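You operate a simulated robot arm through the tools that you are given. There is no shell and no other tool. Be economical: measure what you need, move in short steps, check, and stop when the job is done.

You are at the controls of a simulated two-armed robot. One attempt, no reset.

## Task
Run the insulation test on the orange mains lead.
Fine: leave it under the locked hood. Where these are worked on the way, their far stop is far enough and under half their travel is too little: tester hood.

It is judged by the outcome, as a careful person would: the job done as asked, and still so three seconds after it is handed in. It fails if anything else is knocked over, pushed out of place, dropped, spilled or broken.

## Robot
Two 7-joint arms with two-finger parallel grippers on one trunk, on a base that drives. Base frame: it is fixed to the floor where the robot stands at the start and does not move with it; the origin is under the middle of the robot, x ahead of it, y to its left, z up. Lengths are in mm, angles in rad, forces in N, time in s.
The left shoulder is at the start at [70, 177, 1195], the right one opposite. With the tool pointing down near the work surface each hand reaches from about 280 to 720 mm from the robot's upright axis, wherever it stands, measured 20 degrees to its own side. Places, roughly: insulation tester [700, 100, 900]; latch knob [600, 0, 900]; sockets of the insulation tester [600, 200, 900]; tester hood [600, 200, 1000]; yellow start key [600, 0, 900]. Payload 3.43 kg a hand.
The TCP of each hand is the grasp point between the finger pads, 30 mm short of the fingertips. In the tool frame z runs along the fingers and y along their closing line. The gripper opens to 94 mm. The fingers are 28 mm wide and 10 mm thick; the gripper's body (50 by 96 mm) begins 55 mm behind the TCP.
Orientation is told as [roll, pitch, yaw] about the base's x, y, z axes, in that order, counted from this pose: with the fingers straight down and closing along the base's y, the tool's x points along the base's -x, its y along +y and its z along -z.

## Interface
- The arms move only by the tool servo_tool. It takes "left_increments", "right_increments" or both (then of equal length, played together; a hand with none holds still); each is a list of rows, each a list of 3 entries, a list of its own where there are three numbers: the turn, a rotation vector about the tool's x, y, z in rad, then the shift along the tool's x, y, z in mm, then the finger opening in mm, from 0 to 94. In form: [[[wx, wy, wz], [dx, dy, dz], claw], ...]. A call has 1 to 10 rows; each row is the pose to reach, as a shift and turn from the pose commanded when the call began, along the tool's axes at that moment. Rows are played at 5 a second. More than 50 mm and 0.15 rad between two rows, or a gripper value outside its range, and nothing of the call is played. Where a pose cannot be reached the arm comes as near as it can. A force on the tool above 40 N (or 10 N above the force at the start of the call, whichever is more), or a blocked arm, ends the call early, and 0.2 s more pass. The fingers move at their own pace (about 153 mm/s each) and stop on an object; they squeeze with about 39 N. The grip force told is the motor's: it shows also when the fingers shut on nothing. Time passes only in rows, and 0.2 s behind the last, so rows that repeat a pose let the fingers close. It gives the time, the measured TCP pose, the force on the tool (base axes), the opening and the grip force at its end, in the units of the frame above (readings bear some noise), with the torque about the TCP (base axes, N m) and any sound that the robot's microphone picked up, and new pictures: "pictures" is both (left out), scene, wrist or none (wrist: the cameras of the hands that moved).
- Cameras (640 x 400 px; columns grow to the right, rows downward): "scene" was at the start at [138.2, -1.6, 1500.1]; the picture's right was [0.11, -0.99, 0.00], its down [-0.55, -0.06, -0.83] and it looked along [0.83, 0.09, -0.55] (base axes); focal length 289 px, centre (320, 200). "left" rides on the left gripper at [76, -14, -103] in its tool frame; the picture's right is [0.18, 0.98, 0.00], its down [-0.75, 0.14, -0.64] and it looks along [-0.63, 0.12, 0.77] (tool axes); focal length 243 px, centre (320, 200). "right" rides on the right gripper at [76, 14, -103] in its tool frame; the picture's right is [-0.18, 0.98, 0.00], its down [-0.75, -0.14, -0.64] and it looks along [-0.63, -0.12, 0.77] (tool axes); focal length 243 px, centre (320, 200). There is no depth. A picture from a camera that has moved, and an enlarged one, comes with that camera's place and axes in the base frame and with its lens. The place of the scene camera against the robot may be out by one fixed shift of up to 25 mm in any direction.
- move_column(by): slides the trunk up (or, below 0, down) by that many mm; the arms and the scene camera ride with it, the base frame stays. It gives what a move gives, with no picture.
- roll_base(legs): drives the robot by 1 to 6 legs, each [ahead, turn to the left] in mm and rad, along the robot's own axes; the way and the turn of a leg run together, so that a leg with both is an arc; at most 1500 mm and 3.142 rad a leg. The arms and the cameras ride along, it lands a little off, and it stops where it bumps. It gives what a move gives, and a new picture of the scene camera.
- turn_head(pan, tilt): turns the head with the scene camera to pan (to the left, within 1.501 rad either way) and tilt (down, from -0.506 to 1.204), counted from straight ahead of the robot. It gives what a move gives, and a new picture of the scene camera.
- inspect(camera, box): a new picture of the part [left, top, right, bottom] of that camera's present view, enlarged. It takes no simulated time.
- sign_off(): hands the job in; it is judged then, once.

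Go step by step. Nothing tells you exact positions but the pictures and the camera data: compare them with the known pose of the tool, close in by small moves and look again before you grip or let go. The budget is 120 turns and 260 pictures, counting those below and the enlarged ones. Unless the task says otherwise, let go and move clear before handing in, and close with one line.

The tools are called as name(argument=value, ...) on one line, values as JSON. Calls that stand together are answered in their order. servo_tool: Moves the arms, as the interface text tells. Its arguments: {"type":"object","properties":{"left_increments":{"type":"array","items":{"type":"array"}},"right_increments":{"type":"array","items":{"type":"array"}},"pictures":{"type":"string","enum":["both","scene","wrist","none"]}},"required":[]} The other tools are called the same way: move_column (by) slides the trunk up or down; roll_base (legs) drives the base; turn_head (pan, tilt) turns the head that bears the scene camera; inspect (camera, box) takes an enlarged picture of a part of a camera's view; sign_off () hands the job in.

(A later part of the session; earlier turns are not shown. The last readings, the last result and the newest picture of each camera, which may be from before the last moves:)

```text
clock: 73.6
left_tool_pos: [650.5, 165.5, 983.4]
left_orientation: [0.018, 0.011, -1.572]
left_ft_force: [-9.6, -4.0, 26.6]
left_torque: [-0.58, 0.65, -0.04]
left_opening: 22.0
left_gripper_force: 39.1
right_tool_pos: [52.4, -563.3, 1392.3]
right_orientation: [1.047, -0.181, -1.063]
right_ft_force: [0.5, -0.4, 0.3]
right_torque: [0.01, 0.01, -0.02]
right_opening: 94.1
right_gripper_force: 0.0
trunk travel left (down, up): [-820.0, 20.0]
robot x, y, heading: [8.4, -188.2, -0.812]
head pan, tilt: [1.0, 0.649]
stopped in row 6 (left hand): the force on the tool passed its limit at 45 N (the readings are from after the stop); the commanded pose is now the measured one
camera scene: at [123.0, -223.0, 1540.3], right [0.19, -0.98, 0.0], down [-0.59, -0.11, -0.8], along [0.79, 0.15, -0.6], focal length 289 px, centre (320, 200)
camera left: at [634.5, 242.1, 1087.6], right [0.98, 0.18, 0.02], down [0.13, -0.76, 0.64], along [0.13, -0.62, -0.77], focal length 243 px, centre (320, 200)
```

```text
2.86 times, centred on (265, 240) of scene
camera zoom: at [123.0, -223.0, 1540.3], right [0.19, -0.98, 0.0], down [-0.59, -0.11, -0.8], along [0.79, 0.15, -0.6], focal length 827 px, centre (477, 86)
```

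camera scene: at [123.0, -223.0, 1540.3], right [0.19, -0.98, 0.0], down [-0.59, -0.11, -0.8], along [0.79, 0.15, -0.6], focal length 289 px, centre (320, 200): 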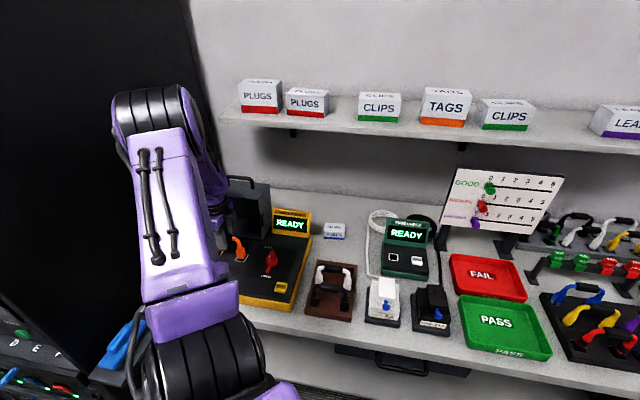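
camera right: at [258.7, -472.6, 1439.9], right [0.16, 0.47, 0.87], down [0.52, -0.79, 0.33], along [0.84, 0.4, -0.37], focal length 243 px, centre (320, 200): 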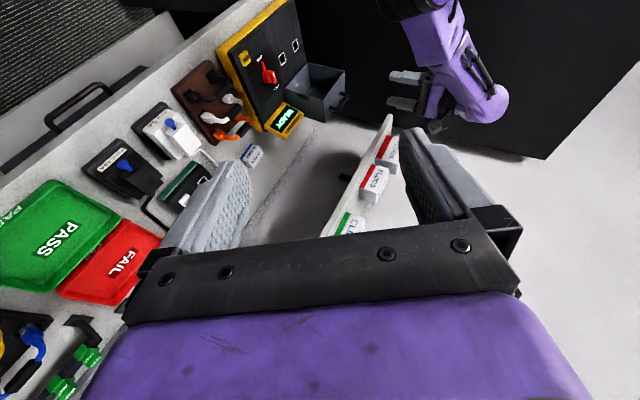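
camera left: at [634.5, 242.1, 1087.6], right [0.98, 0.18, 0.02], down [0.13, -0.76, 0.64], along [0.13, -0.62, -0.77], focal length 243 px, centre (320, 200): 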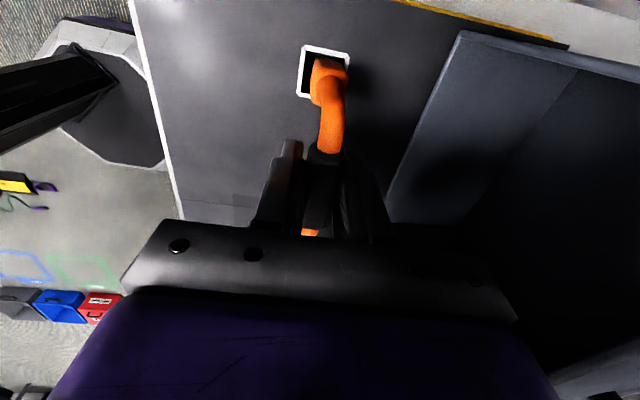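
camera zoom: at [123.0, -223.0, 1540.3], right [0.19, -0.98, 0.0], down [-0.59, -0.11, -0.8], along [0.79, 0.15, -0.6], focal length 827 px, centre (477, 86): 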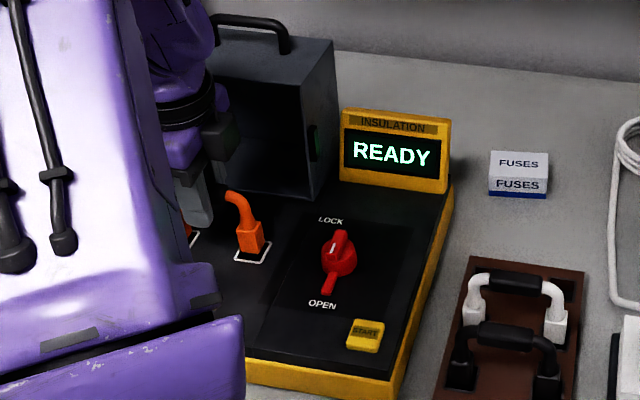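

inspect(camera="left", box=[280, 20, 380, 95])

inspect(camera="scene", box=[225, 225, 285, 275])

```text
5.33 times, centred on (330, 58) of left
camera zoom: at [634.5, 242.1, 1087.6], right [0.98, 0.18, 0.02], down [0.13, -0.76, 0.64], along [0.13, -0.62, -0.77], focal length 1294 px, centre (267, 960)
```

zoom: 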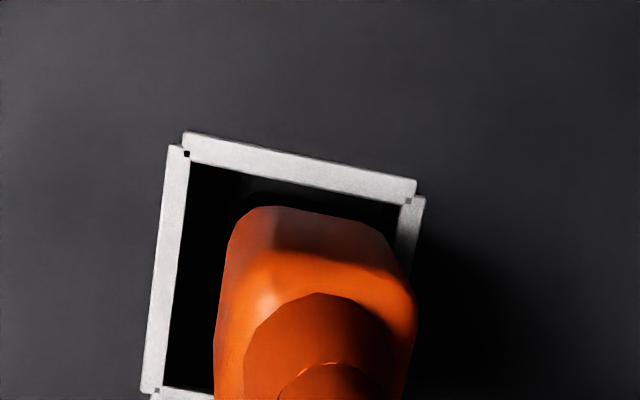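

```text
8.00 times, centred on (255, 250) of scene
camera zoom: at [123.0, -223.0, 1540.3], right [0.19, -0.98, 0.0], down [-0.59, -0.11, -0.8], along [0.79, 0.15, -0.6], focal length 2314 px, centre (840, -200)
```

zoom: 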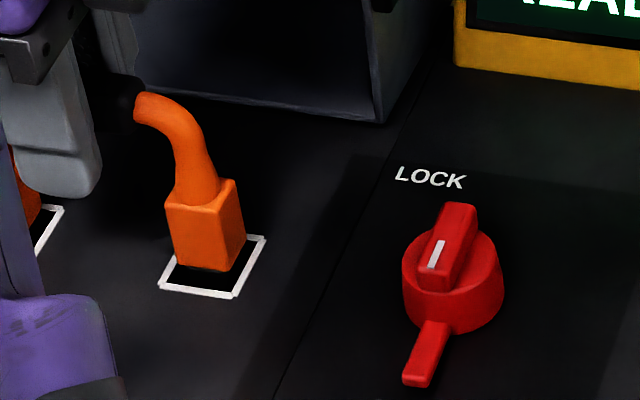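

inspect(camera="scene", box=[300, 255, 360, 305])

```text
8.00 times, centred on (330, 280) of scene
camera zoom: at [123.0, -223.0, 1540.3], right [0.19, -0.98, 0.0], down [-0.59, -0.11, -0.8], along [0.79, 0.15, -0.6], focal length 2314 px, centre (240, -440)
```

zoom: 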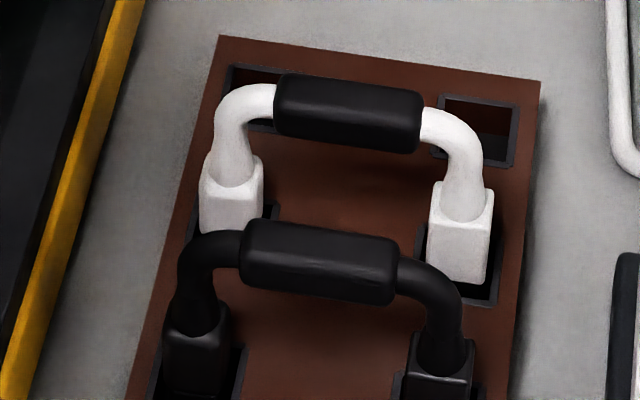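

Compared with the white lead in the rack, the orange plugs sit at least as deep, so it has bottomed. Opening the fingers.

servo_tool(left_increments=[[[0, 0, 0], [0, 0, -3], 0], [[0, 0, 0], [0, 0, -3], 26], [[0, 0, 0], [0, 0, -3], 50], [[0, 0, 0], [0, 0, -3], 50]], pictures="both")

inspect(camera="scene", box=[225, 225, 285, 275])

```text
clock: 74.6
left_tool_pos: [655.4, 169.7, 980.5]
left_orientation: [0.01, 0.007, -1.57]
left_ft_force: [0.0, 0.5, 0.0]
left_torque: [0.0, 0.0, 0.03]
left_opening: 50.0
left_gripper_force: 0.0
right_tool_pos: [58.6, -557.6, 1392.5]
right_orientation: [1.039, -0.182, -1.059]
right_ft_force: [-0.4, 0.6, -0.6]
right_torque: [-0.05, -0.01, 0.05]
right_opening: 93.9
right_gripper_force: 0.1
trunk travel left (down, up): [-820.0, 20.0]
robot x, y, heading: [12.5, -187.3, -0.813]
head pan, tilt: [1.0, 0.649]
camera scene: at [130.9, -218.3, 1539.4], right [0.19, -0.98, 0.0], down [-0.59, -0.11, -0.8], along [0.78, 0.15, -0.61], focal length 289 px, centre (320, 200)
camera left: at [639.2, 245.5, 1084.0], right [0.98, 0.18, 0.01], down [0.13, -0.76, 0.64], along [0.13, -0.63, -0.77], focal length 243 px, centre (320, 200)
```

scene: 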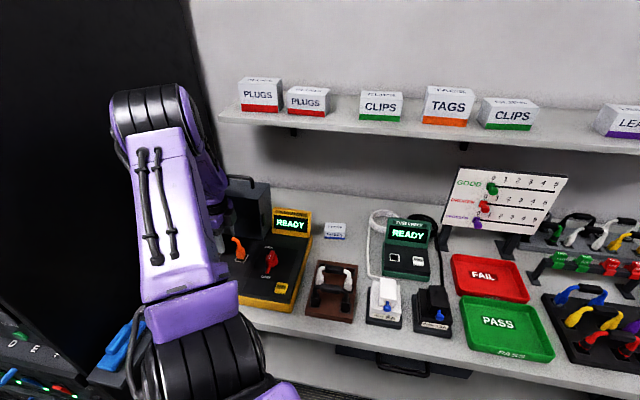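
left: 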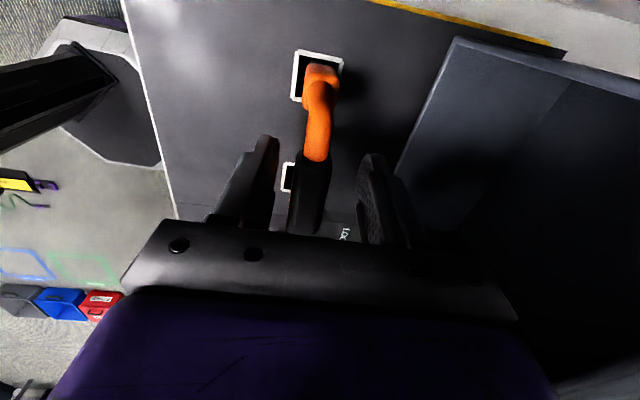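

```text
8.00 times, centred on (255, 250) of scene
camera zoom: at [130.9, -218.3, 1539.4], right [0.19, -0.98, 0.0], down [-0.59, -0.11, -0.8], along [0.78, 0.15, -0.61], focal length 2314 px, centre (840, -200)
```

zoom: 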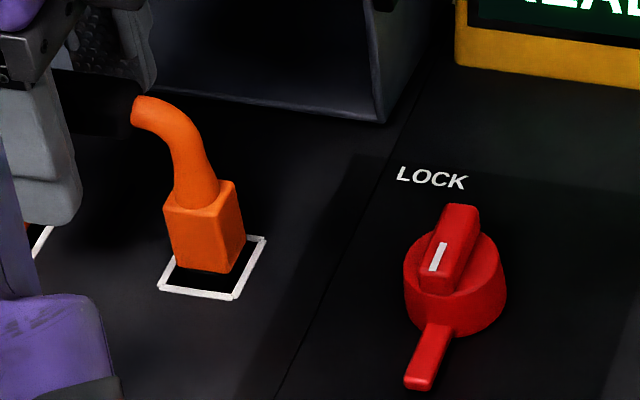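

Lead stands in the sockets. Raising the hand clear and looking.

servo_tool(left_increments=[[[0, 0, 0], [0, -3, -25], 50], [[0, 0, 0], [0, -3, -60], 60], [[0, 0, 0], [0, -3, -105], 60], [[0, 0, 0], [0, -3, -150], 60], [[0, 0, 0], [0, -3, -190], 60]], pictures="both")

inspect(camera="left", box=[220, 0, 460, 150])

```text
clock: 75.8
left_tool_pos: [648.9, 167.8, 1172.3]
left_orientation: [0.012, 0.007, -1.569]
left_ft_force: [-0.6, -0.4, 0.1]
left_torque: [-0.02, -0.01, -0.01]
left_opening: 60.0
left_gripper_force: 0.1
right_tool_pos: [58.1, -559.0, 1392.0]
right_orientation: [1.04, -0.181, -1.062]
right_ft_force: [0.3, -0.1, 0.5]
right_torque: [0.02, 0.0, 0.0]
right_opening: 94.0
right_gripper_force: 0.1
trunk travel left (down, up): [-820.0, 20.0]
robot x, y, heading: [7.4, -188.0, -0.815]
head pan, tilt: [1.0, 0.649]
camera scene: at [128.9, -219.8, 1539.6], right [0.19, -0.98, 0.0], down [-0.59, -0.11, -0.8], along [0.78, 0.15, -0.6], focal length 289 px, centre (320, 200)
camera left: at [632.5, 244.2, 1276.4], right [0.98, 0.18, 0.01], down [0.13, -0.76, 0.64], along [0.13, -0.63, -0.77], focal length 243 px, centre (320, 200)
```

scene: 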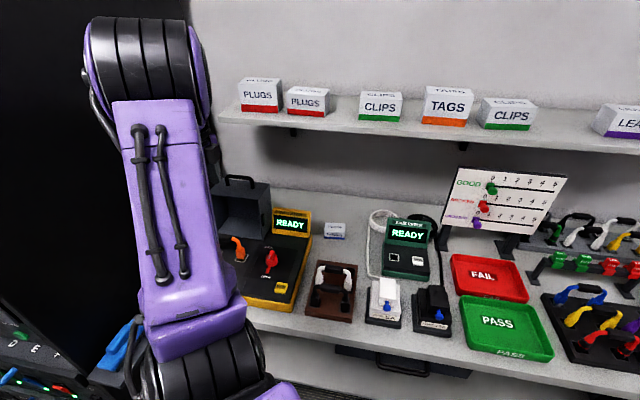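
left: 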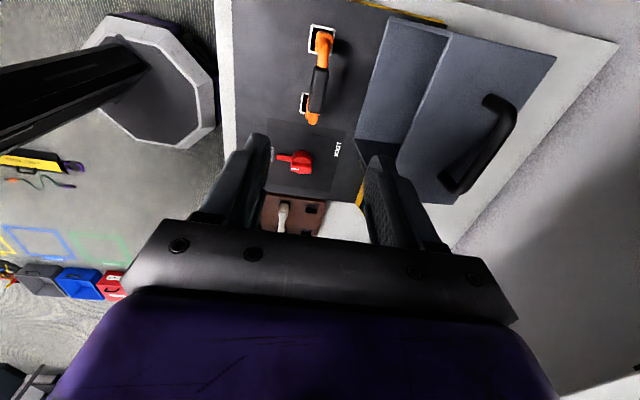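

```text
2.67 times, centred on (340, 75) of left
camera zoom: at [632.5, 244.2, 1276.4], right [0.98, 0.18, 0.01], down [0.13, -0.76, 0.64], along [0.13, -0.63, -0.77], focal length 647 px, centre (267, 533)
```

zoom: 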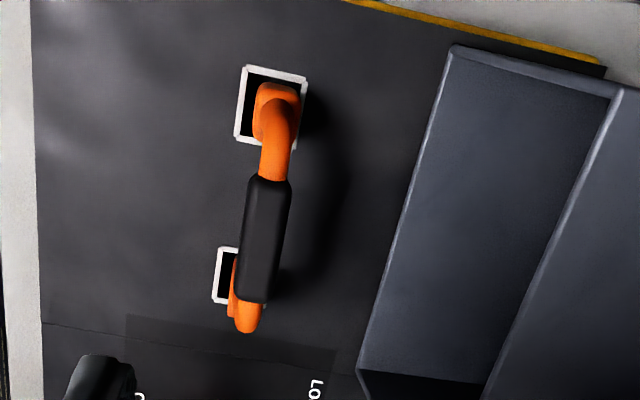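

The lead appears seated; I'll make sure by pressing gently on its grip with closed fingers.

servo_tool(left_increments=[[[0, 0, 0], [-4, 2, 45], 0], [[0, 0, 0], [-4, 2, 90], 0], [[0, 0, 0], [-4, 2, 130], 0], [[0, 0, 0], [-4, 2, 145], 0], [[0, 0, 0], [-4, 2, 152], 0], [[0, 0, 0], [-4, 2, 158], 0], [[0, 0, 0], [-4, 2, 164], 0], [[0, 0, 0], [-4, 2, 170], 0], [[0, 0, 0], [-4, 2, 176], 0]], pictures="wrist")

inspect(camera="scene", box=[225, 225, 285, 275])

```text
clock: 77.2
left_tool_pos: [655.9, 165.1, 1022.6]
left_orientation: [0.032, 0.017, -1.57]
left_ft_force: [-0.5, -1.0, 27.4]
left_torque: [-0.31, 0.2, 0.01]
left_opening: 0.0
left_gripper_force: 33.0
right_tool_pos: [55.1, -561.1, 1392.4]
right_orientation: [1.044, -0.18, -1.063]
right_ft_force: [1.0, 0.8, 0.0]
right_torque: [-0.02, 0.02, 0.01]
right_opening: 94.0
right_gripper_force: 0.0
trunk travel left (down, up): [-820.0, 20.0]
robot x, y, heading: [7.6, -190.7, -0.813]
head pan, tilt: [1.0, 0.649]
stopped in row 7 (left hand): the force on the tool passed its limit at 46 N (the readings are from after the stop); the commanded pose is now the measured one
camera left: at [638.1, 240.2, 1126.3], right [0.98, 0.18, 0.03], down [0.12, -0.76, 0.63], along [0.14, -0.62, -0.77], focal length 243 px, centre (320, 200)
```

left: 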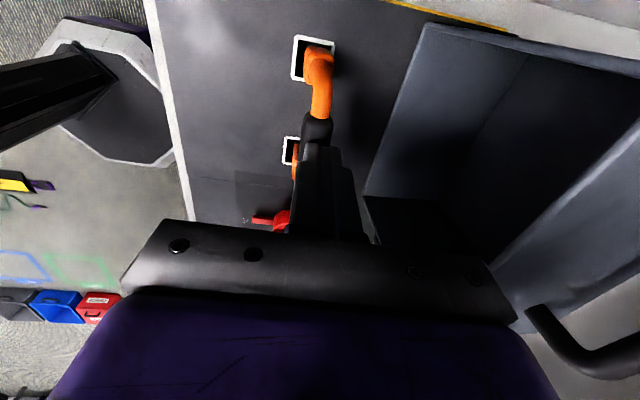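

```text
8.00 times, centred on (255, 250) of scene
camera zoom: at [126.1, -221.7, 1540.1], right [0.19, -0.98, 0.0], down [-0.59, -0.11, -0.8], along [0.78, 0.15, -0.6], focal length 2314 px, centre (840, -200)
```

zoom: 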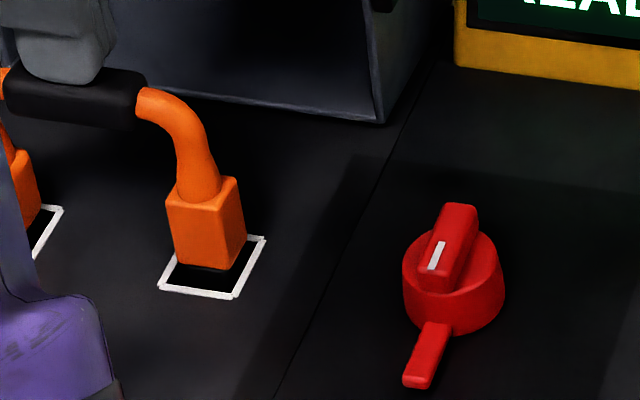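

The lead took 46 N without moving, so it is seated. Now retreat upwards and tilt the hand to address the hood handle, which is leaning back near (795, 165, 1085).

servo_tool(left_increments=[[[0, 0, 0], [0, 0, -45], 0], [[0, 0, 0], [0, 0, -90], 0], [[0, -0.017, 0], [0, 0, -135], 0], [[-0.12, -0.017, 0], [0, 0, -170], 20], [[-0.24, -0.017, 0], [0, 0, -180], 30], [[-0.36, -0.017, 0], [0, 0, -180], 30], [[-0.47, -0.017, 0], [0, 0, -180], 30]], pictures="both")

```text
clock: 78.8
left_tool_pos: [651.2, 164.3, 1197.5]
left_orientation: [0.496, -0.002, -1.575]
left_ft_force: [0.4, -1.0, -0.1]
left_torque: [0.0, -0.02, -0.01]
left_opening: 30.2
left_gripper_force: 0.1
right_tool_pos: [58.0, -558.5, 1392.3]
right_orientation: [1.04, -0.183, -1.06]
right_ft_force: [0.2, -0.3, 0.3]
right_torque: [0.01, -0.01, 0.0]
right_opening: 93.8
right_gripper_force: 0.1
trunk travel left (down, up): [-820.0, 20.0]
robot x, y, heading: [8.1, -191.0, -0.815]
head pan, tilt: [1.0, 0.649]
camera scene: at [129.2, -218.9, 1539.6], right [0.19, -0.98, 0.0], down [-0.59, -0.11, -0.8], along [0.78, 0.15, -0.6], focal length 289 px, centre (320, 200)
camera left: at [589.3, 241.4, 1280.3], right [0.87, 0.18, 0.47], down [-0.18, -0.75, 0.63], along [0.47, -0.63, -0.62], focal length 243 px, centre (320, 200)
```

scene: 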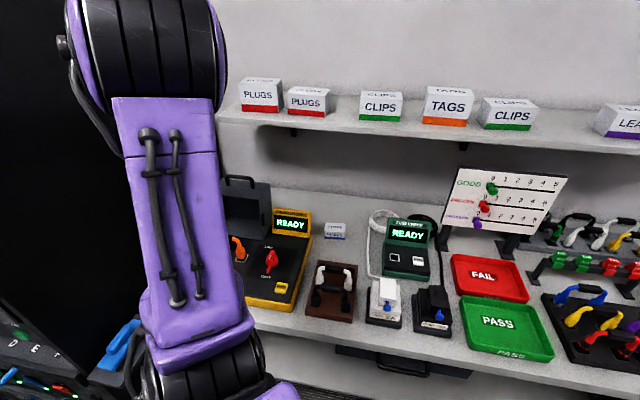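
left: 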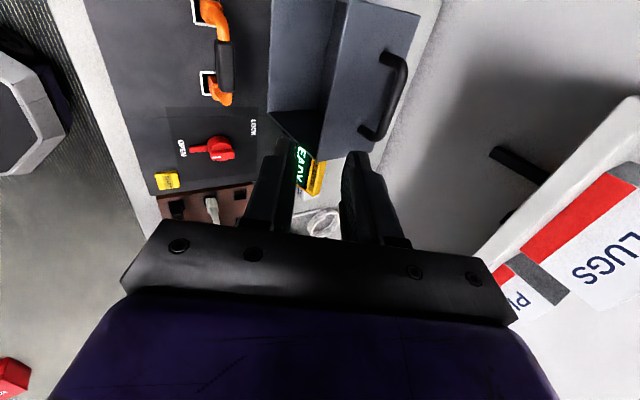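

Handle bar measured at about (786, 172, 1097), hood open ~105°. Moving to a pre-grasp pose in line with it.

servo_tool(left_increments=[[[0.03, 0, 0], [1, 26, 28], 40], [[0.06, 0, 0], [2, 52, 55], 40], [[0.1, 0, 0], [3, 78, 83], 40], [[0.1, 0, 0], [3, 78, 83], 40]], pictures="both")

```text
clock: 79.8
left_tool_pos: [758.5, 166.2, 1159.0]
left_orientation: [0.391, -0.003, -1.573]
left_ft_force: [-0.1, 1.1, 0.2]
left_torque: [0.01, 0.02, 0.01]
left_opening: 40.0
left_gripper_force: 0.0
right_tool_pos: [58.6, -559.0, 1392.8]
right_orientation: [1.04, -0.183, -1.059]
right_ft_force: [0.3, 0.7, 0.2]
right_torque: [-0.05, -0.02, 0.04]
right_opening: 94.1
right_gripper_force: 0.0
trunk travel left (down, up): [-820.0, 20.0]
robot x, y, heading: [9.3, -185.0, -0.812]
head pan, tilt: [1.0, 0.649]
camera scene: at [129.5, -218.9, 1539.6], right [0.19, -0.98, 0.0], down [-0.59, -0.11, -0.8], along [0.78, 0.15, -0.6], focal length 289 px, centre (320, 200)
camera left: at [705.9, 243.7, 1248.7], right [0.91, 0.18, 0.38], down [-0.12, -0.75, 0.65], along [0.4, -0.63, -0.66], focal length 243 px, centre (320, 200)
```

scene: 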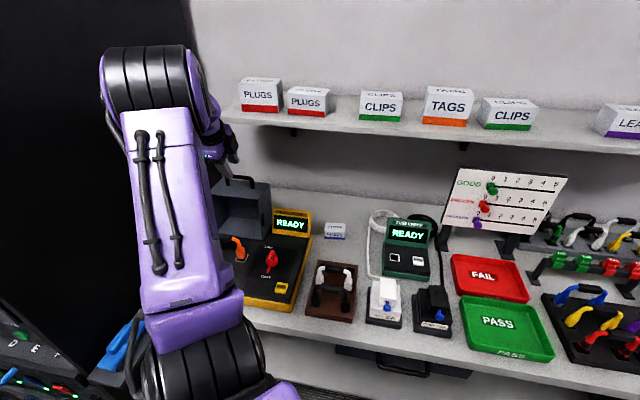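
left: 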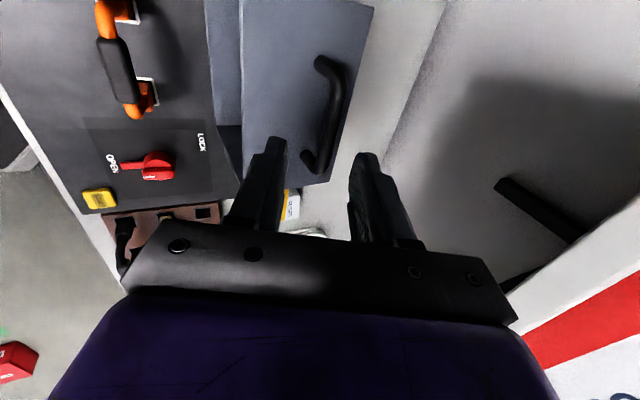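

servo_tool(left_increments=[[[0, 0, 0], [0, 3, 15], 36], [[0, 0, 0], [0, 6, 30], 36], [[0, 0, 0], [0, 6, 30], 36]], pictures="none")

inspect(camera="left", box=[200, 30, 440, 240])

```text
clock: 80.6
left_tool_pos: [776.4, 165.7, 1136.0]
left_orientation: [0.393, -0.003, -1.574]
left_ft_force: [0.0, 0.3, 0.4]
left_torque: [0.0, 0.0, 0.0]
left_opening: 35.9
left_gripper_force: 0.0
right_tool_pos: [57.7, -558.2, 1392.0]
right_orientation: [1.039, -0.182, -1.062]
right_ft_force: [-0.2, -0.7, 0.5]
right_torque: [0.01, -0.01, -0.01]
right_opening: 94.1
right_gripper_force: 0.1
trunk travel left (down, up): [-820.0, 20.0]
robot x, y, heading: [11.7, -187.4, -0.814]
head pan, tilt: [1.0, 0.649]
```

```text
1.90 times, centred on (320, 135) of left
camera zoom: at [722.9, 243.0, 1225.3], right [0.91, 0.18, 0.38], down [-0.12, -0.75, 0.65], along [0.4, -0.63, -0.66], focal length 462 px, centre (320, 324)
```

zoom: 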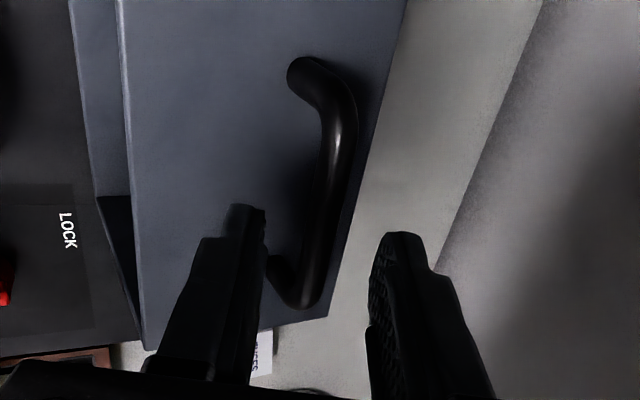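

servo_tool(left_increments=[[[0, 0, 0], [0, 1, 10], 36], [[0, 0, 0], [0, 2, 18], 36], [[0, 0, 0], [0, 2, 18], 36]], pictures="none")

inspect(camera="left", box=[200, 30, 440, 240])

```text
clock: 81.4
left_tool_pos: [785.5, 165.3, 1120.1]
left_orientation: [0.394, -0.002, -1.575]
left_ft_force: [-0.2, 0.4, -0.3]
left_torque: [0.01, -0.02, -0.02]
left_opening: 36.0
left_gripper_force: 0.0
right_tool_pos: [58.3, -559.2, 1392.5]
right_orientation: [1.04, -0.182, -1.059]
right_ft_force: [-0.2, -0.2, 0.1]
right_torque: [-0.02, 0.01, 0.01]
right_opening: 93.9
right_gripper_force: 0.0
trunk travel left (down, up): [-820.0, 20.0]
robot x, y, heading: [8.6, -187.8, -0.811]
head pan, tilt: [1.0, 0.649]
```

```text
1.90 times, centred on (320, 135) of left
camera zoom: at [732.8, 243.3, 1209.2], right [0.91, 0.18, 0.38], down [-0.12, -0.75, 0.65], along [0.4, -0.63, -0.66], focal length 462 px, centre (320, 324)
```

zoom: 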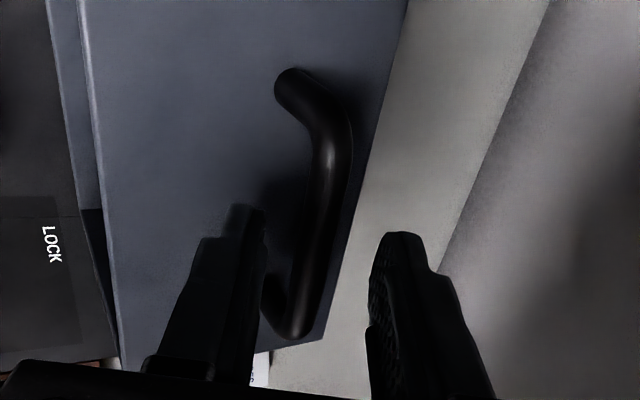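

servo_tool(left_increments=[[[0, 0, 0], [0, 0, 5], 36], [[0, 0, 0], [0, 0, 6], 20], [[0, 0, 0], [0, 0, 6], 0], [[0, 0, 0], [0, 0, 6], 0], [[0, 0, 0], [0, 0, 6], 0]], pictures="wrist")

```text
clock: 82.6
left_tool_pos: [786.5, 165.9, 1112.5]
left_orientation: [0.391, -0.003, -1.578]
left_ft_force: [-14.9, -4.2, -14.7]
left_torque: [0.59, 0.44, -0.47]
left_opening: 11.9
left_gripper_force: 45.1
right_tool_pos: [56.6, -557.9, 1391.0]
right_orientation: [1.039, -0.183, -1.059]
right_ft_force: [1.4, -0.4, 0.3]
right_torque: [-0.01, 0.0, 0.06]
right_opening: 93.8
right_gripper_force: 0.1
trunk travel left (down, up): [-820.0, 20.0]
robot x, y, heading: [9.9, -187.5, -0.812]
head pan, tilt: [1.0, 0.649]
camera left: at [734.1, 243.6, 1202.6], right [0.91, 0.18, 0.37], down [-0.12, -0.75, 0.65], along [0.4, -0.64, -0.66], focal length 243 px, centre (320, 200)
```

left: 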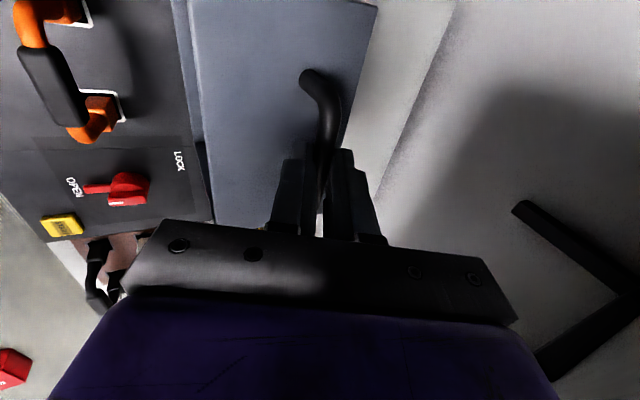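

Bar gripped. Now bringing the hood forward along its arc, keeping the hand's tilt and letting the bar roll.

servo_tool(left_increments=[[[0, 0, 0], [0, -9.8, -9.6], 0], [[0, 0, 0], [0, -20.4, -18.8], 0], [[0, 0, 0], [0, -31.8, -26.9], 0], [[0, 0, 0], [0, -43.7, -34.5], 0], [[0, 0, 0], [0, -56.2, -41], 0], [[0, 0, 0], [0, -69, -46.7], 0]], pictures="both")

```text
clock: 84.0
left_tool_pos: [710.1, 165.5, 1129.0]
left_orientation: [0.393, -0.004, -1.575]
left_ft_force: [1.5, -4.0, -10.5]
left_torque: [0.01, -0.09, -0.01]
left_opening: 11.5
left_gripper_force: 45.5
right_tool_pos: [60.6, -558.2, 1391.2]
right_orientation: [1.038, -0.183, -1.059]
right_ft_force: [0.1, -0.9, 0.3]
right_torque: [0.0, -0.02, -0.01]
right_opening: 94.1
right_gripper_force: 0.0
trunk travel left (down, up): [-820.0, 20.0]
robot x, y, heading: [9.7, -189.1, -0.818]
head pan, tilt: [1.0, 0.649]
camera scene: at [132.5, -219.0, 1539.4], right [0.19, -0.98, 0.0], down [-0.6, -0.11, -0.8], along [0.78, 0.15, -0.61], focal length 289 px, centre (320, 200)
camera left: at [656.5, 243.6, 1218.9], right [0.91, 0.18, 0.38], down [-0.12, -0.75, 0.65], along [0.4, -0.63, -0.66], focal length 243 px, centre (320, 200)
```

scene: 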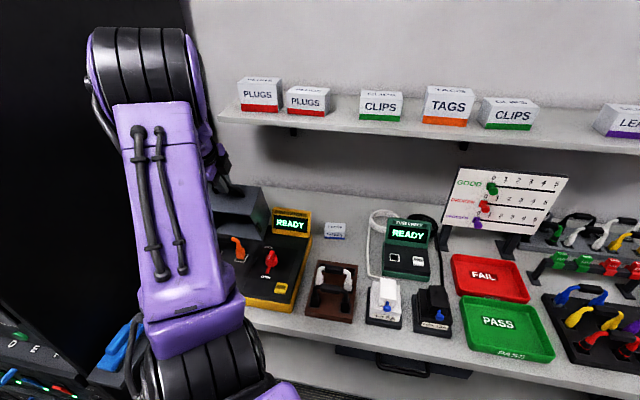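
left: 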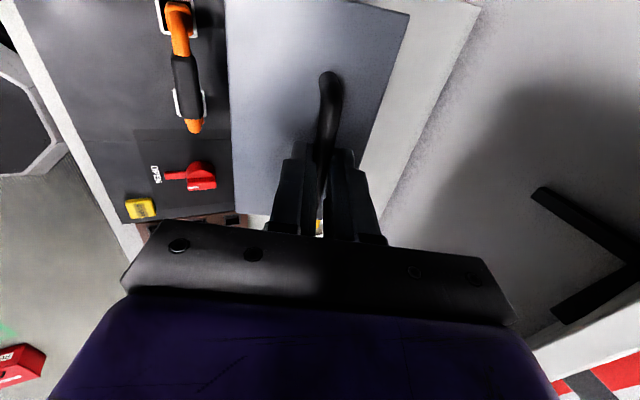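

servo_tool(left_increments=[[[0, 0, 0], [0, -13.2, -4.7], 0], [[0, 0, 0], [0, -26.9, -8.2], 0], [[0, 0, 0], [0, -40.8, -10.7], 0], [[0, 0, 0], [0, -54.7, -12.1], 0], [[0, 0, 0], [0, -68.7, -12.6], 0], [[0, 0, 0], [0, -82.8, -12], 0], [[0, 0, 0], [0, -96.7, -10.4], 0], [[0, 0, 0], [0, -110.6, -7.7], 0]], pictures="both")

```text
clock: 85.8
left_tool_pos: [600.5, 166.7, 1095.0]
left_orientation: [0.392, -0.003, -1.576]
left_ft_force: [-0.3, -4.3, 1.0]
left_torque: [-1.03, -0.16, 0.58]
left_opening: 11.5
left_gripper_force: 45.1
right_tool_pos: [57.2, -559.2, 1391.7]
right_orientation: [1.041, -0.182, -1.061]
right_ft_force: [0.2, -0.1, -0.5]
right_torque: [-0.03, 0.01, 0.01]
right_opening: 93.8
right_gripper_force: 0.1
trunk travel left (down, up): [-820.0, 20.0]
robot x, y, heading: [8.1, -190.5, -0.81]
head pan, tilt: [1.0, 0.649]
camera scene: at [129.4, -219.9, 1539.6], right [0.19, -0.98, 0.0], down [-0.59, -0.11, -0.8], along [0.78, 0.15, -0.6], focal length 289 px, centre (320, 200)
camera left: at [548.1, 243.9, 1185.3], right [0.91, 0.18, 0.38], down [-0.12, -0.75, 0.65], along [0.4, -0.63, -0.66], focal length 243 px, centre (320, 200)
```

scene: 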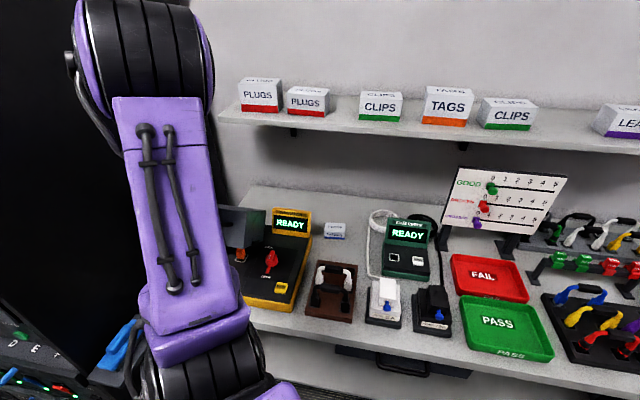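
left: 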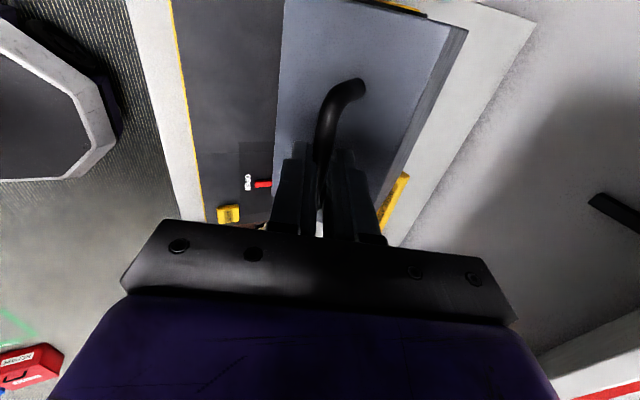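

servo_tool(left_increments=[[[0, 0, 0], [0, -13.5, 3.7], 0], [[0, 0, 0], [0, -26.7, 8.5], 0], [[0, 0, 0], [0, -39.5, 14.2], 0], [[0, 0, 0], [0, -52, 20.8], 0], [[0, 0, 0], [0, -63.9, 28.4], 0], [[0, 0, 0], [0, -75.1, 36.8], 0], [[0, 0, 0], [0, -85.7, 46], 0]], pictures="both")

```text
clock: 87.4
left_tool_pos: [565.9, 165.8, 1059.6]
left_orientation: [0.386, -0.003, -1.568]
left_ft_force: [-11.6, 1.0, 8.0]
left_torque: [-0.28, -0.01, 0.72]
left_opening: 11.6
left_gripper_force: 45.3
left hand out of reach, approached as far as the arm can: row 4, 5, 6, 7
right_tool_pos: [54.1, -559.8, 1393.7]
right_orientation: [1.044, -0.183, -1.058]
right_ft_force: [0.1, -0.2, 0.1]
right_torque: [0.01, 0.01, -0.01]
right_opening: 93.8
right_gripper_force: 0.1
trunk travel left (down, up): [-820.0, 20.0]
robot x, y, heading: [7.5, -186.8, -0.808]
head pan, tilt: [1.0, 0.649]
camera scene: at [125.5, -219.7, 1540.1], right [0.19, -0.98, 0.0], down [-0.59, -0.11, -0.8], along [0.78, 0.15, -0.6], focal length 289 px, centre (320, 200)
camera left: at [512.3, 243.6, 1150.5], right [0.91, 0.19, 0.37], down [-0.11, -0.75, 0.65], along [0.4, -0.63, -0.66], focal length 243 px, centre (320, 200)
```

scene: 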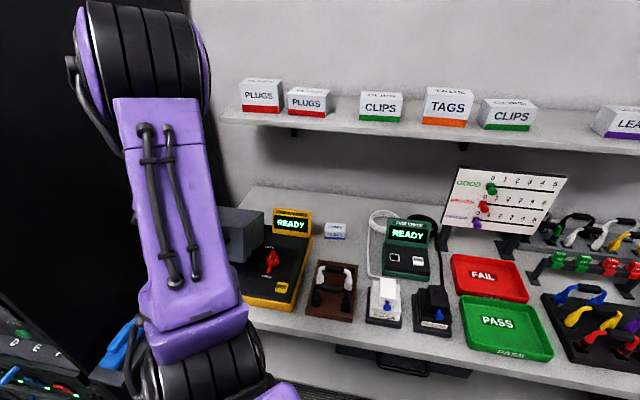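
left: 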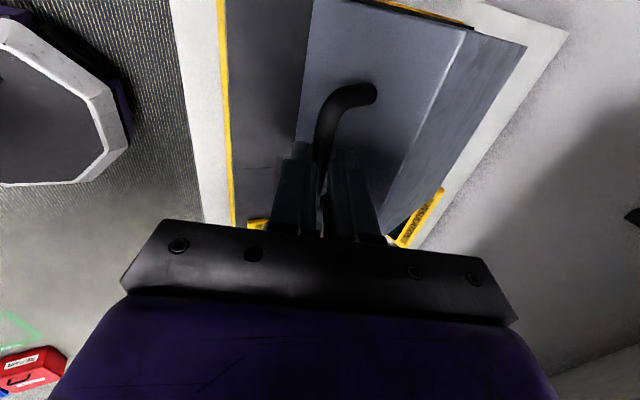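

The arm folds near its limit here. Rotating the hand about the bar to point straight down gives room for the rest.

servo_tool(left_increments=[[[0.09, 0, 0], [0, 1.5, 0.3], 0], [[0.18, 0, 0], [0, 3, 0.6], 0], [[0.27, 0, 0], [0, 4.5, 1], 0], [[0.36, 0, 0], [0, 6, 1.3], 0], [[0.43, 0, 0], [0, 6.8, 1.3], 0]], pictures="wrist")

```text
clock: 88.6
left_tool_pos: [575.4, 167.0, 1059.9]
left_orientation: [-0.039, -0.004, -1.575]
left_ft_force: [-0.4, -0.9, 0.9]
left_torque: [-0.73, -0.08, 1.28]
left_opening: 11.9
left_gripper_force: 44.6
right_tool_pos: [58.0, -558.3, 1392.4]
right_orientation: [1.038, -0.18, -1.062]
right_ft_force: [0.6, 1.2, 0.6]
right_torque: [0.04, 0.0, -0.01]
right_opening: 94.1
right_gripper_force: 0.1
trunk travel left (down, up): [-820.0, 20.0]
robot x, y, heading: [11.8, -188.8, -0.81]
head pan, tilt: [1.0, 0.649]
camera left: at [564.2, 244.1, 1162.4], right [0.98, 0.18, -0.04], down [0.16, -0.75, 0.64], along [0.09, -0.63, -0.77], focal length 243 px, centre (320, 200)
```

left: 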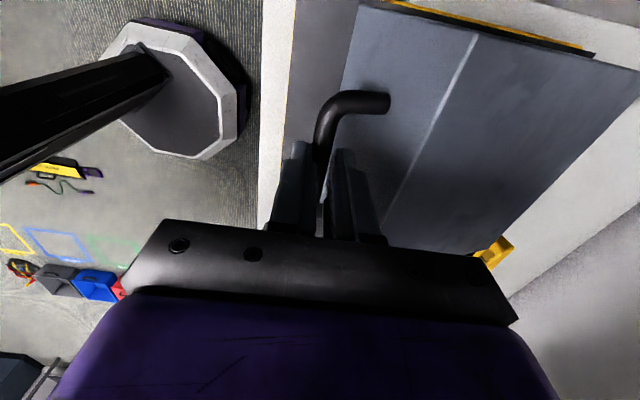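

servo_tool(left_increments=[[[0, 0, 0], [0, -6.4, 8.6], 0], [[0, 0, 0], [0, -13.9, 20.4], 0], [[0, 0, 0], [0, -20.7, 32.8], 0], [[0, 0, 0], [0, -26.5, 45.6], 0], [[0, 0, 0], [0, -31.3, 58.8], 0]], pictures="both")

```text
clock: 89.8
left_tool_pos: [541.8, 166.9, 999.3]
left_orientation: [-0.038, -0.002, -1.575]
left_ft_force: [2.7, -5.1, -2.2]
left_torque: [-1.24, -0.15, 1.33]
left_opening: 12.1
left_gripper_force: 45.3
right_tool_pos: [59.5, -559.0, 1392.0]
right_orientation: [1.038, -0.181, -1.061]
right_ft_force: [0.2, 1.0, -0.1]
right_torque: [0.01, 0.04, 0.04]
right_opening: 94.1
right_gripper_force: 0.1
trunk travel left (down, up): [-820.0, 20.0]
robot x, y, heading: [10.0, -187.3, -0.811]
head pan, tilt: [1.0, 0.649]
camera scene: at [131.1, -219.9, 1539.4], right [0.19, -0.98, 0.0], down [-0.59, -0.11, -0.8], along [0.78, 0.15, -0.61], focal length 289 px, centre (320, 200)
camera left: at [531.6, 244.2, 1103.0], right [0.98, 0.18, -0.04], down [0.16, -0.75, 0.64], along [0.09, -0.63, -0.77], focal length 243 px, centre (320, 200)
```

scene: 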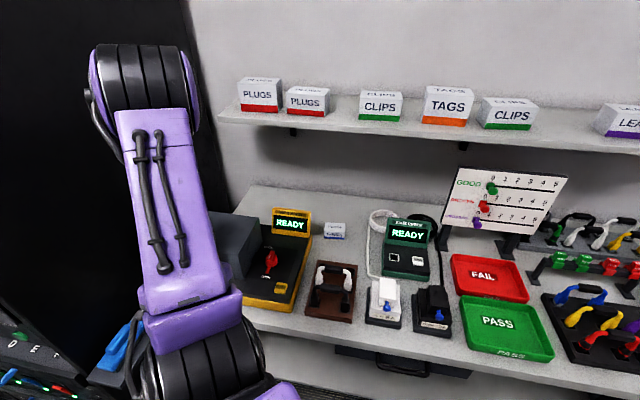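
left: 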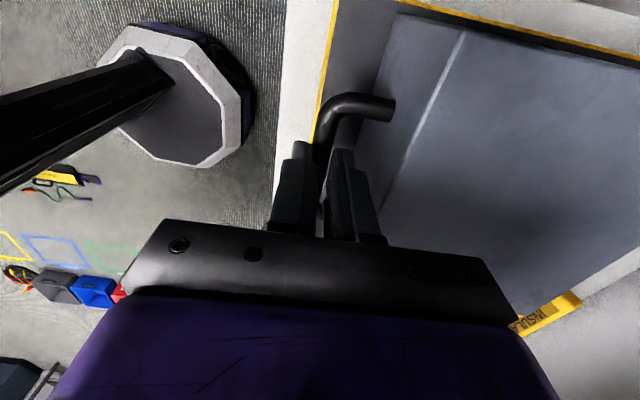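

servo_tool(left_increments=[[[0, 0, 0], [0, -1.5, 4.5], 0], [[0, 0, 0], [0, -2.7, 9], 0], [[0, 0, 0], [0, -3.8, 13], 0], [[0, 0, 0], [0, -4.7, 17], 0], [[0, 0, 0], [0, -5.2, 20], 0], [[0, 0, 0], [0, -5.6, 23], 0]], pictures="both")

inspect(camera="scene", box=[200, 170, 330, 310])

```text
clock: 90.5
left_tool_pos: [541.5, 166.3, 995.6]
left_orientation: [-0.02, 0.01, -1.573]
left_ft_force: [-1.3, -8.7, 15.8]
left_torque: [0.58, 0.09, 1.34]
left_opening: 12.1
left_gripper_force: 45.0
right_tool_pos: [54.7, -562.9, 1391.3]
right_orientation: [1.044, -0.183, -1.064]
right_ft_force: [0.0, -0.5, 0.0]
right_torque: [-0.03, 0.0, -0.01]
right_opening: 94.0
right_gripper_force: 0.0
trunk travel left (down, up): [-820.0, 20.0]
robot x, y, heading: [11.3, -186.3, -0.812]
head pan, tilt: [1.0, 0.649]
stopped in row 3 (left hand): the force on the tool passed its limit at 44 N (the readings are from after the stop); the commanded pose is now the measured one
camera scene: at [126.4, -223.2, 1539.8], right [0.19, -0.98, 0.0], down [-0.59, -0.11, -0.8], along [0.78, 0.15, -0.6], focal length 289 px, centre (320, 200)
camera left: at [528.3, 242.7, 1100.8], right [0.98, 0.18, -0.02], down [0.15, -0.76, 0.63], along [0.1, -0.62, -0.77], focal length 243 px, centre (320, 200)
```

scene: 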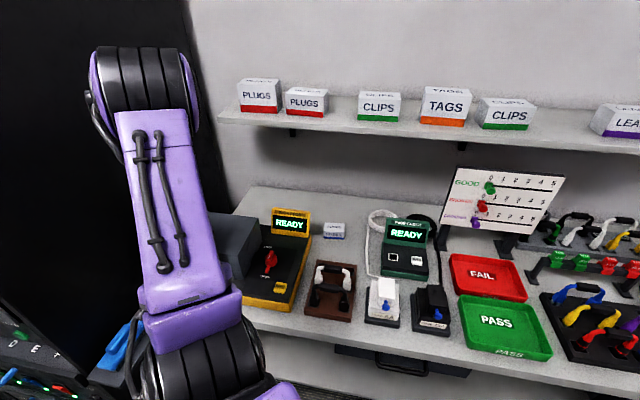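
left: 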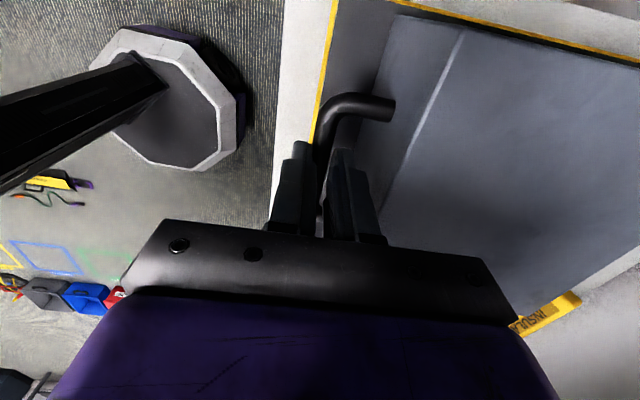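

```text
2.86 times, centred on (265, 240) of scene
camera zoom: at [126.4, -223.2, 1539.8], right [0.19, -0.98, 0.0], down [-0.59, -0.11, -0.8], along [0.78, 0.15, -0.6], focal length 827 px, centre (477, 86)
```

zoom: 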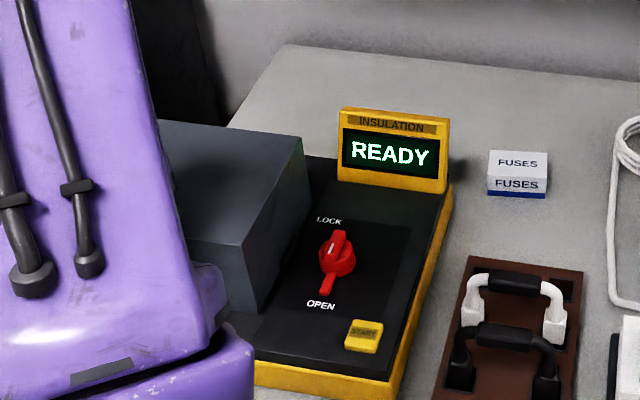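

inspect(camera="scene", box=[255, 225, 315, 285])

inspect(camera="left", box=[280, 0, 480, 160])

```text
6.67 times, centred on (285, 255) of scene
camera zoom: at [126.4, -223.2, 1539.8], right [0.19, -0.98, 0.0], down [-0.59, -0.11, -0.8], along [0.78, 0.15, -0.6], focal length 1929 px, centre (553, -167)
```

zoom: 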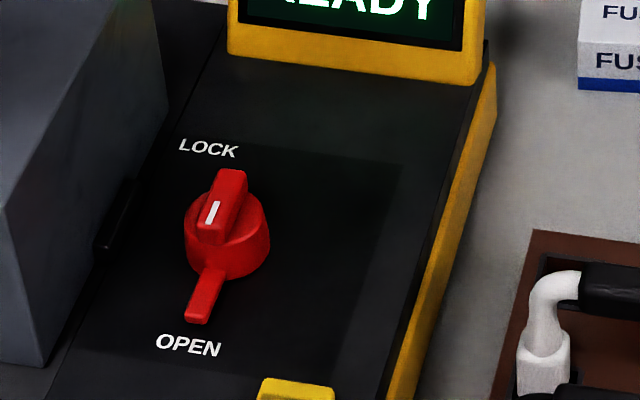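

```text
2.50 times, centred on (380, 80) of left
camera zoom: at [528.3, 242.7, 1100.8], right [0.98, 0.18, -0.02], down [0.15, -0.76, 0.63], along [0.1, -0.62, -0.77], focal length 606 px, centre (170, 500)
```

zoom: 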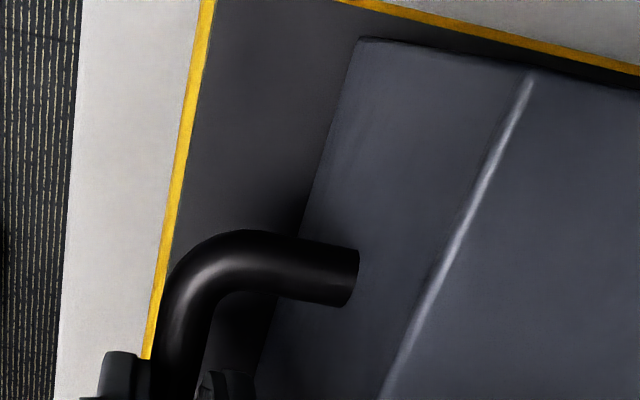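

Hood looks closed on the deck. Releasing the bar with a small opening and rising.

servo_tool(left_increments=[[[0, 0, 0], [0, 0, 0], 22], [[0, 0, 0], [0, 0, 0], 24], [[0, 0, 0], [0, 0, -20], 24], [[0, 0, 0], [0, 0, -60], 24], [[0, 0, 0], [0, 0, -105], 24], [[0, 0, 0], [0, 0, -150], 24]], pictures="both")

inspect(camera="left", box=[240, 0, 560, 200])

```text
clock: 91.9
left_tool_pos: [544.3, 167.3, 1143.1]
left_orientation: [-0.024, 0.005, -1.575]
left_ft_force: [-0.1, -1.0, 0.6]
left_torque: [-0.01, -0.01, 0.0]
left_opening: 24.0
left_gripper_force: 0.0
right_tool_pos: [56.5, -559.6, 1392.3]
right_orientation: [1.04, -0.182, -1.062]
right_ft_force: [-0.2, 0.3, 0.3]
right_torque: [0.01, -0.04, 0.0]
right_opening: 94.0
right_gripper_force: 0.1
trunk travel left (down, up): [-820.0, 20.0]
robot x, y, heading: [8.4, -189.0, -0.814]
head pan, tilt: [1.0, 0.649]
camera scene: at [128.7, -220.1, 1539.6], right [0.19, -0.98, 0.0], down [-0.59, -0.11, -0.8], along [0.78, 0.15, -0.6], focal length 289 px, centre (320, 200)
camera left: at [531.5, 243.5, 1247.2], right [0.98, 0.18, -0.02], down [0.15, -0.76, 0.63], along [0.1, -0.63, -0.77], focal length 243 px, centre (320, 200)
```

scene: 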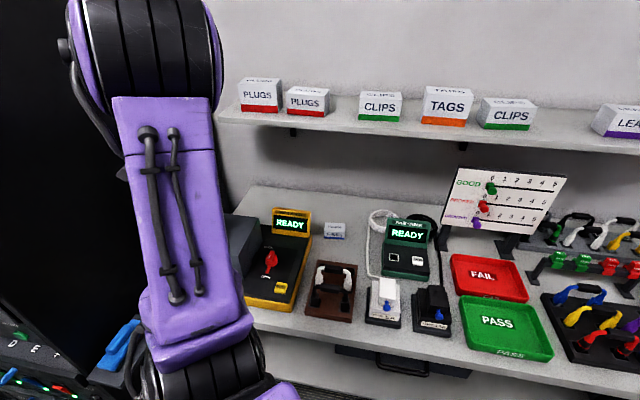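
left: 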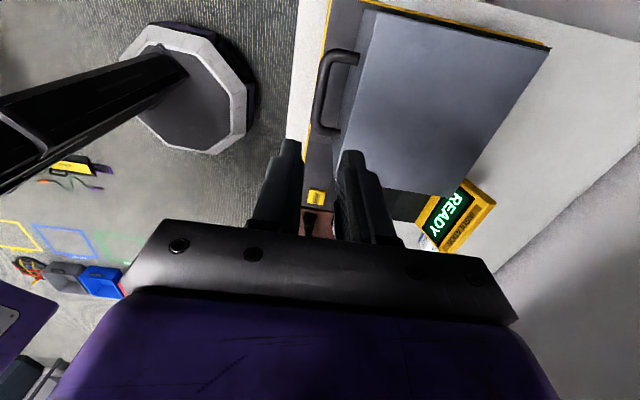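

```text
2.00 times, centred on (400, 100) of left
camera zoom: at [531.5, 243.5, 1247.2], right [0.98, 0.18, -0.02], down [0.15, -0.76, 0.63], along [0.1, -0.63, -0.77], focal length 485 px, centre (160, 400)
```

zoom: 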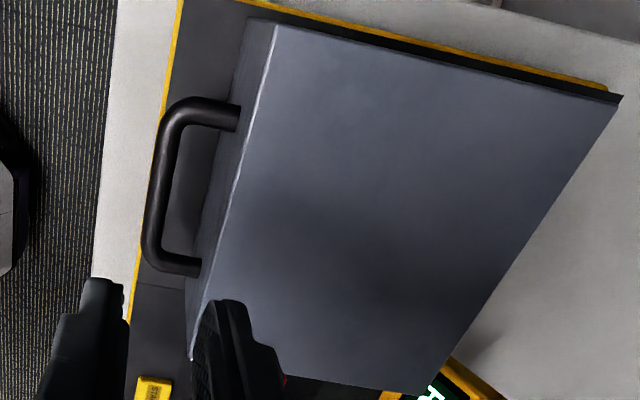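

Hood is closed. Next the latch: moving over the knob and yawing the hand so the fingers close across its ridge.

servo_tool(left_increments=[[[0, 0, -0.15], [-14, 11, 0], 60], [[0, 0, -0.3], [-28, 22, 0], 60], [[0, 0, -0.45], [-42, 33, 0], 60], [[0, 0, -0.6], [-56, 44, 0], 60], [[0, 0, -0.75], [-70, 55, 0], 60], [[0, 0, -0.9], [-84, 66, 10], 60], [[0, 0, -1.05], [-98, 77, 20], 60], [[0, 0, -1.2], [-112, 88, 30], 60], [[0, 0, -1.35], [-126, 99, 40], 60], [[0, 0, -1.5], [-139, 110, 50], 60]], pictures="both")

```text
clock: 94.1
left_tool_pos: [653.8, 29.6, 1090.0]
left_orientation: [0.004, 0.026, -0.073]
left_ft_force: [0.1, 0.0, 0.2]
left_torque: [-0.02, 0.01, -0.03]
left_opening: 59.9
left_gripper_force: 0.0
right_tool_pos: [58.9, -558.7, 1391.7]
right_orientation: [1.038, -0.181, -1.061]
right_ft_force: [1.1, 0.6, -0.6]
right_torque: [-0.02, -0.04, 0.04]
right_opening: 93.9
right_gripper_force: 0.1
trunk travel left (down, up): [-820.0, 20.0]
robot x, y, heading: [9.3, -187.4, -0.815]
head pan, tilt: [1.0, 0.649]
camera scene: at [131.0, -219.7, 1539.5], right [0.19, -0.98, 0.0], down [-0.59, -0.11, -0.8], along [0.78, 0.15, -0.61], focal length 289 px, centre (320, 200)
camera left: at [579.5, 21.0, 1195.0], right [-0.11, 0.99, 0.01], down [0.78, 0.08, 0.62], along [0.62, 0.08, -0.78], focal length 243 px, centre (320, 200)
```

scene: 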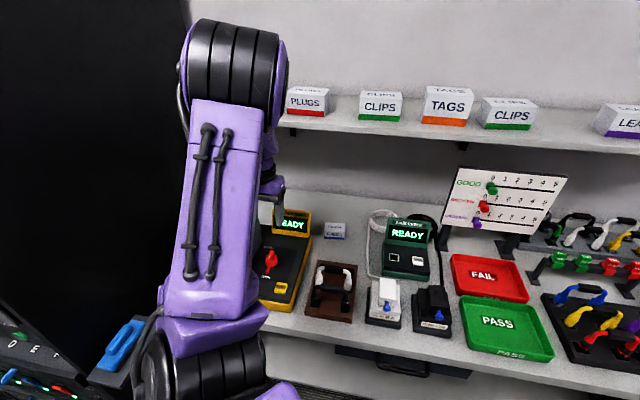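
left: 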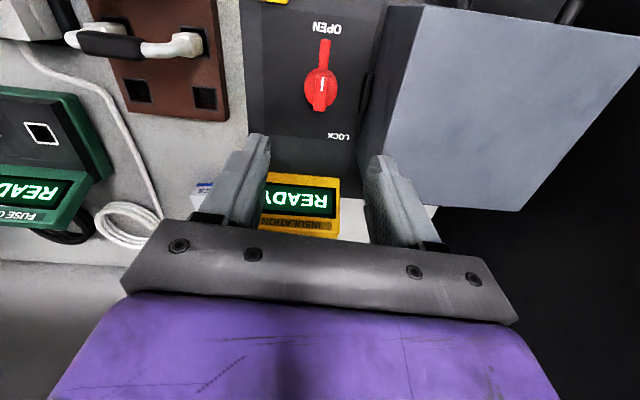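

servo_tool(left_increments=[[[0, -0.026, -0.073], [4, 4, 40], 50], [[0, -0.026, -0.073], [8, 4, 80], 50], [[0, -0.026, -0.073], [8, 4, 95], 50]], pictures="wrist")

inspect(camera="left", box=[220, 20, 420, 170])

```text
clock: 94.9
left_tool_pos: [640.4, 35.0, 995.9]
left_orientation: [0.005, -0.003, -0.003]
left_ft_force: [-0.1, -0.6, 0.2]
left_torque: [0.01, 0.01, 0.0]
left_opening: 49.9
left_gripper_force: 0.0
right_tool_pos: [58.2, -558.6, 1392.6]
right_orientation: [1.039, -0.179, -1.06]
right_ft_force: [-0.7, -0.2, 0.5]
right_torque: [0.02, 0.01, 0.01]
right_opening: 94.1
right_gripper_force: 0.0
trunk travel left (down, up): [-820.0, 20.0]
robot x, y, heading: [12.0, -187.2, -0.812]
head pan, tilt: [1.0, 0.649]
camera left: at [564.5, 20.9, 1099.0], right [-0.18, 0.98, 0.0], down [0.75, 0.14, 0.64], along [0.63, 0.12, -0.77], focal length 243 px, centre (320, 200)
```

left: 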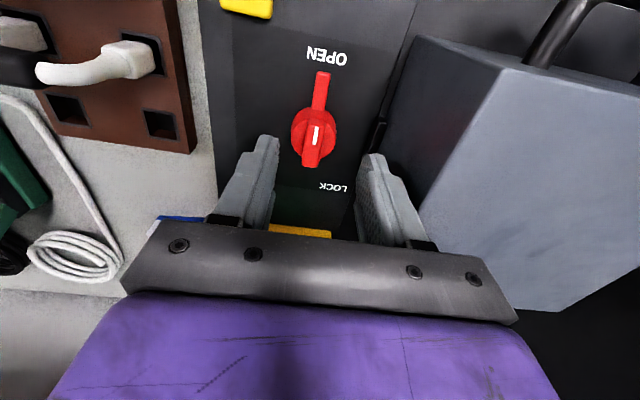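

```text
2.67 times, centred on (320, 95) of left
camera zoom: at [564.5, 20.9, 1099.0], right [-0.18, 0.98, 0.0], down [0.75, 0.14, 0.64], along [0.63, 0.12, -0.77], focal length 647 px, centre (320, 480)
```

zoom: 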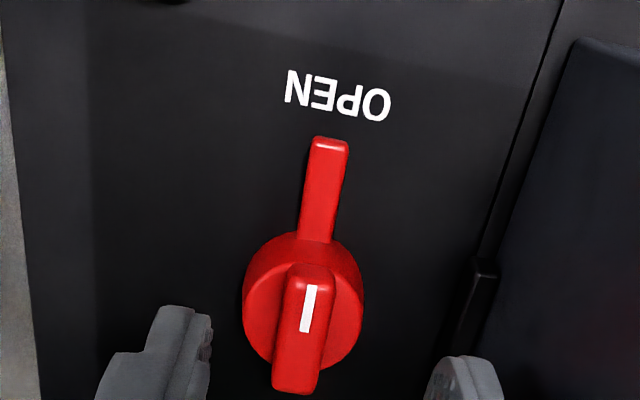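

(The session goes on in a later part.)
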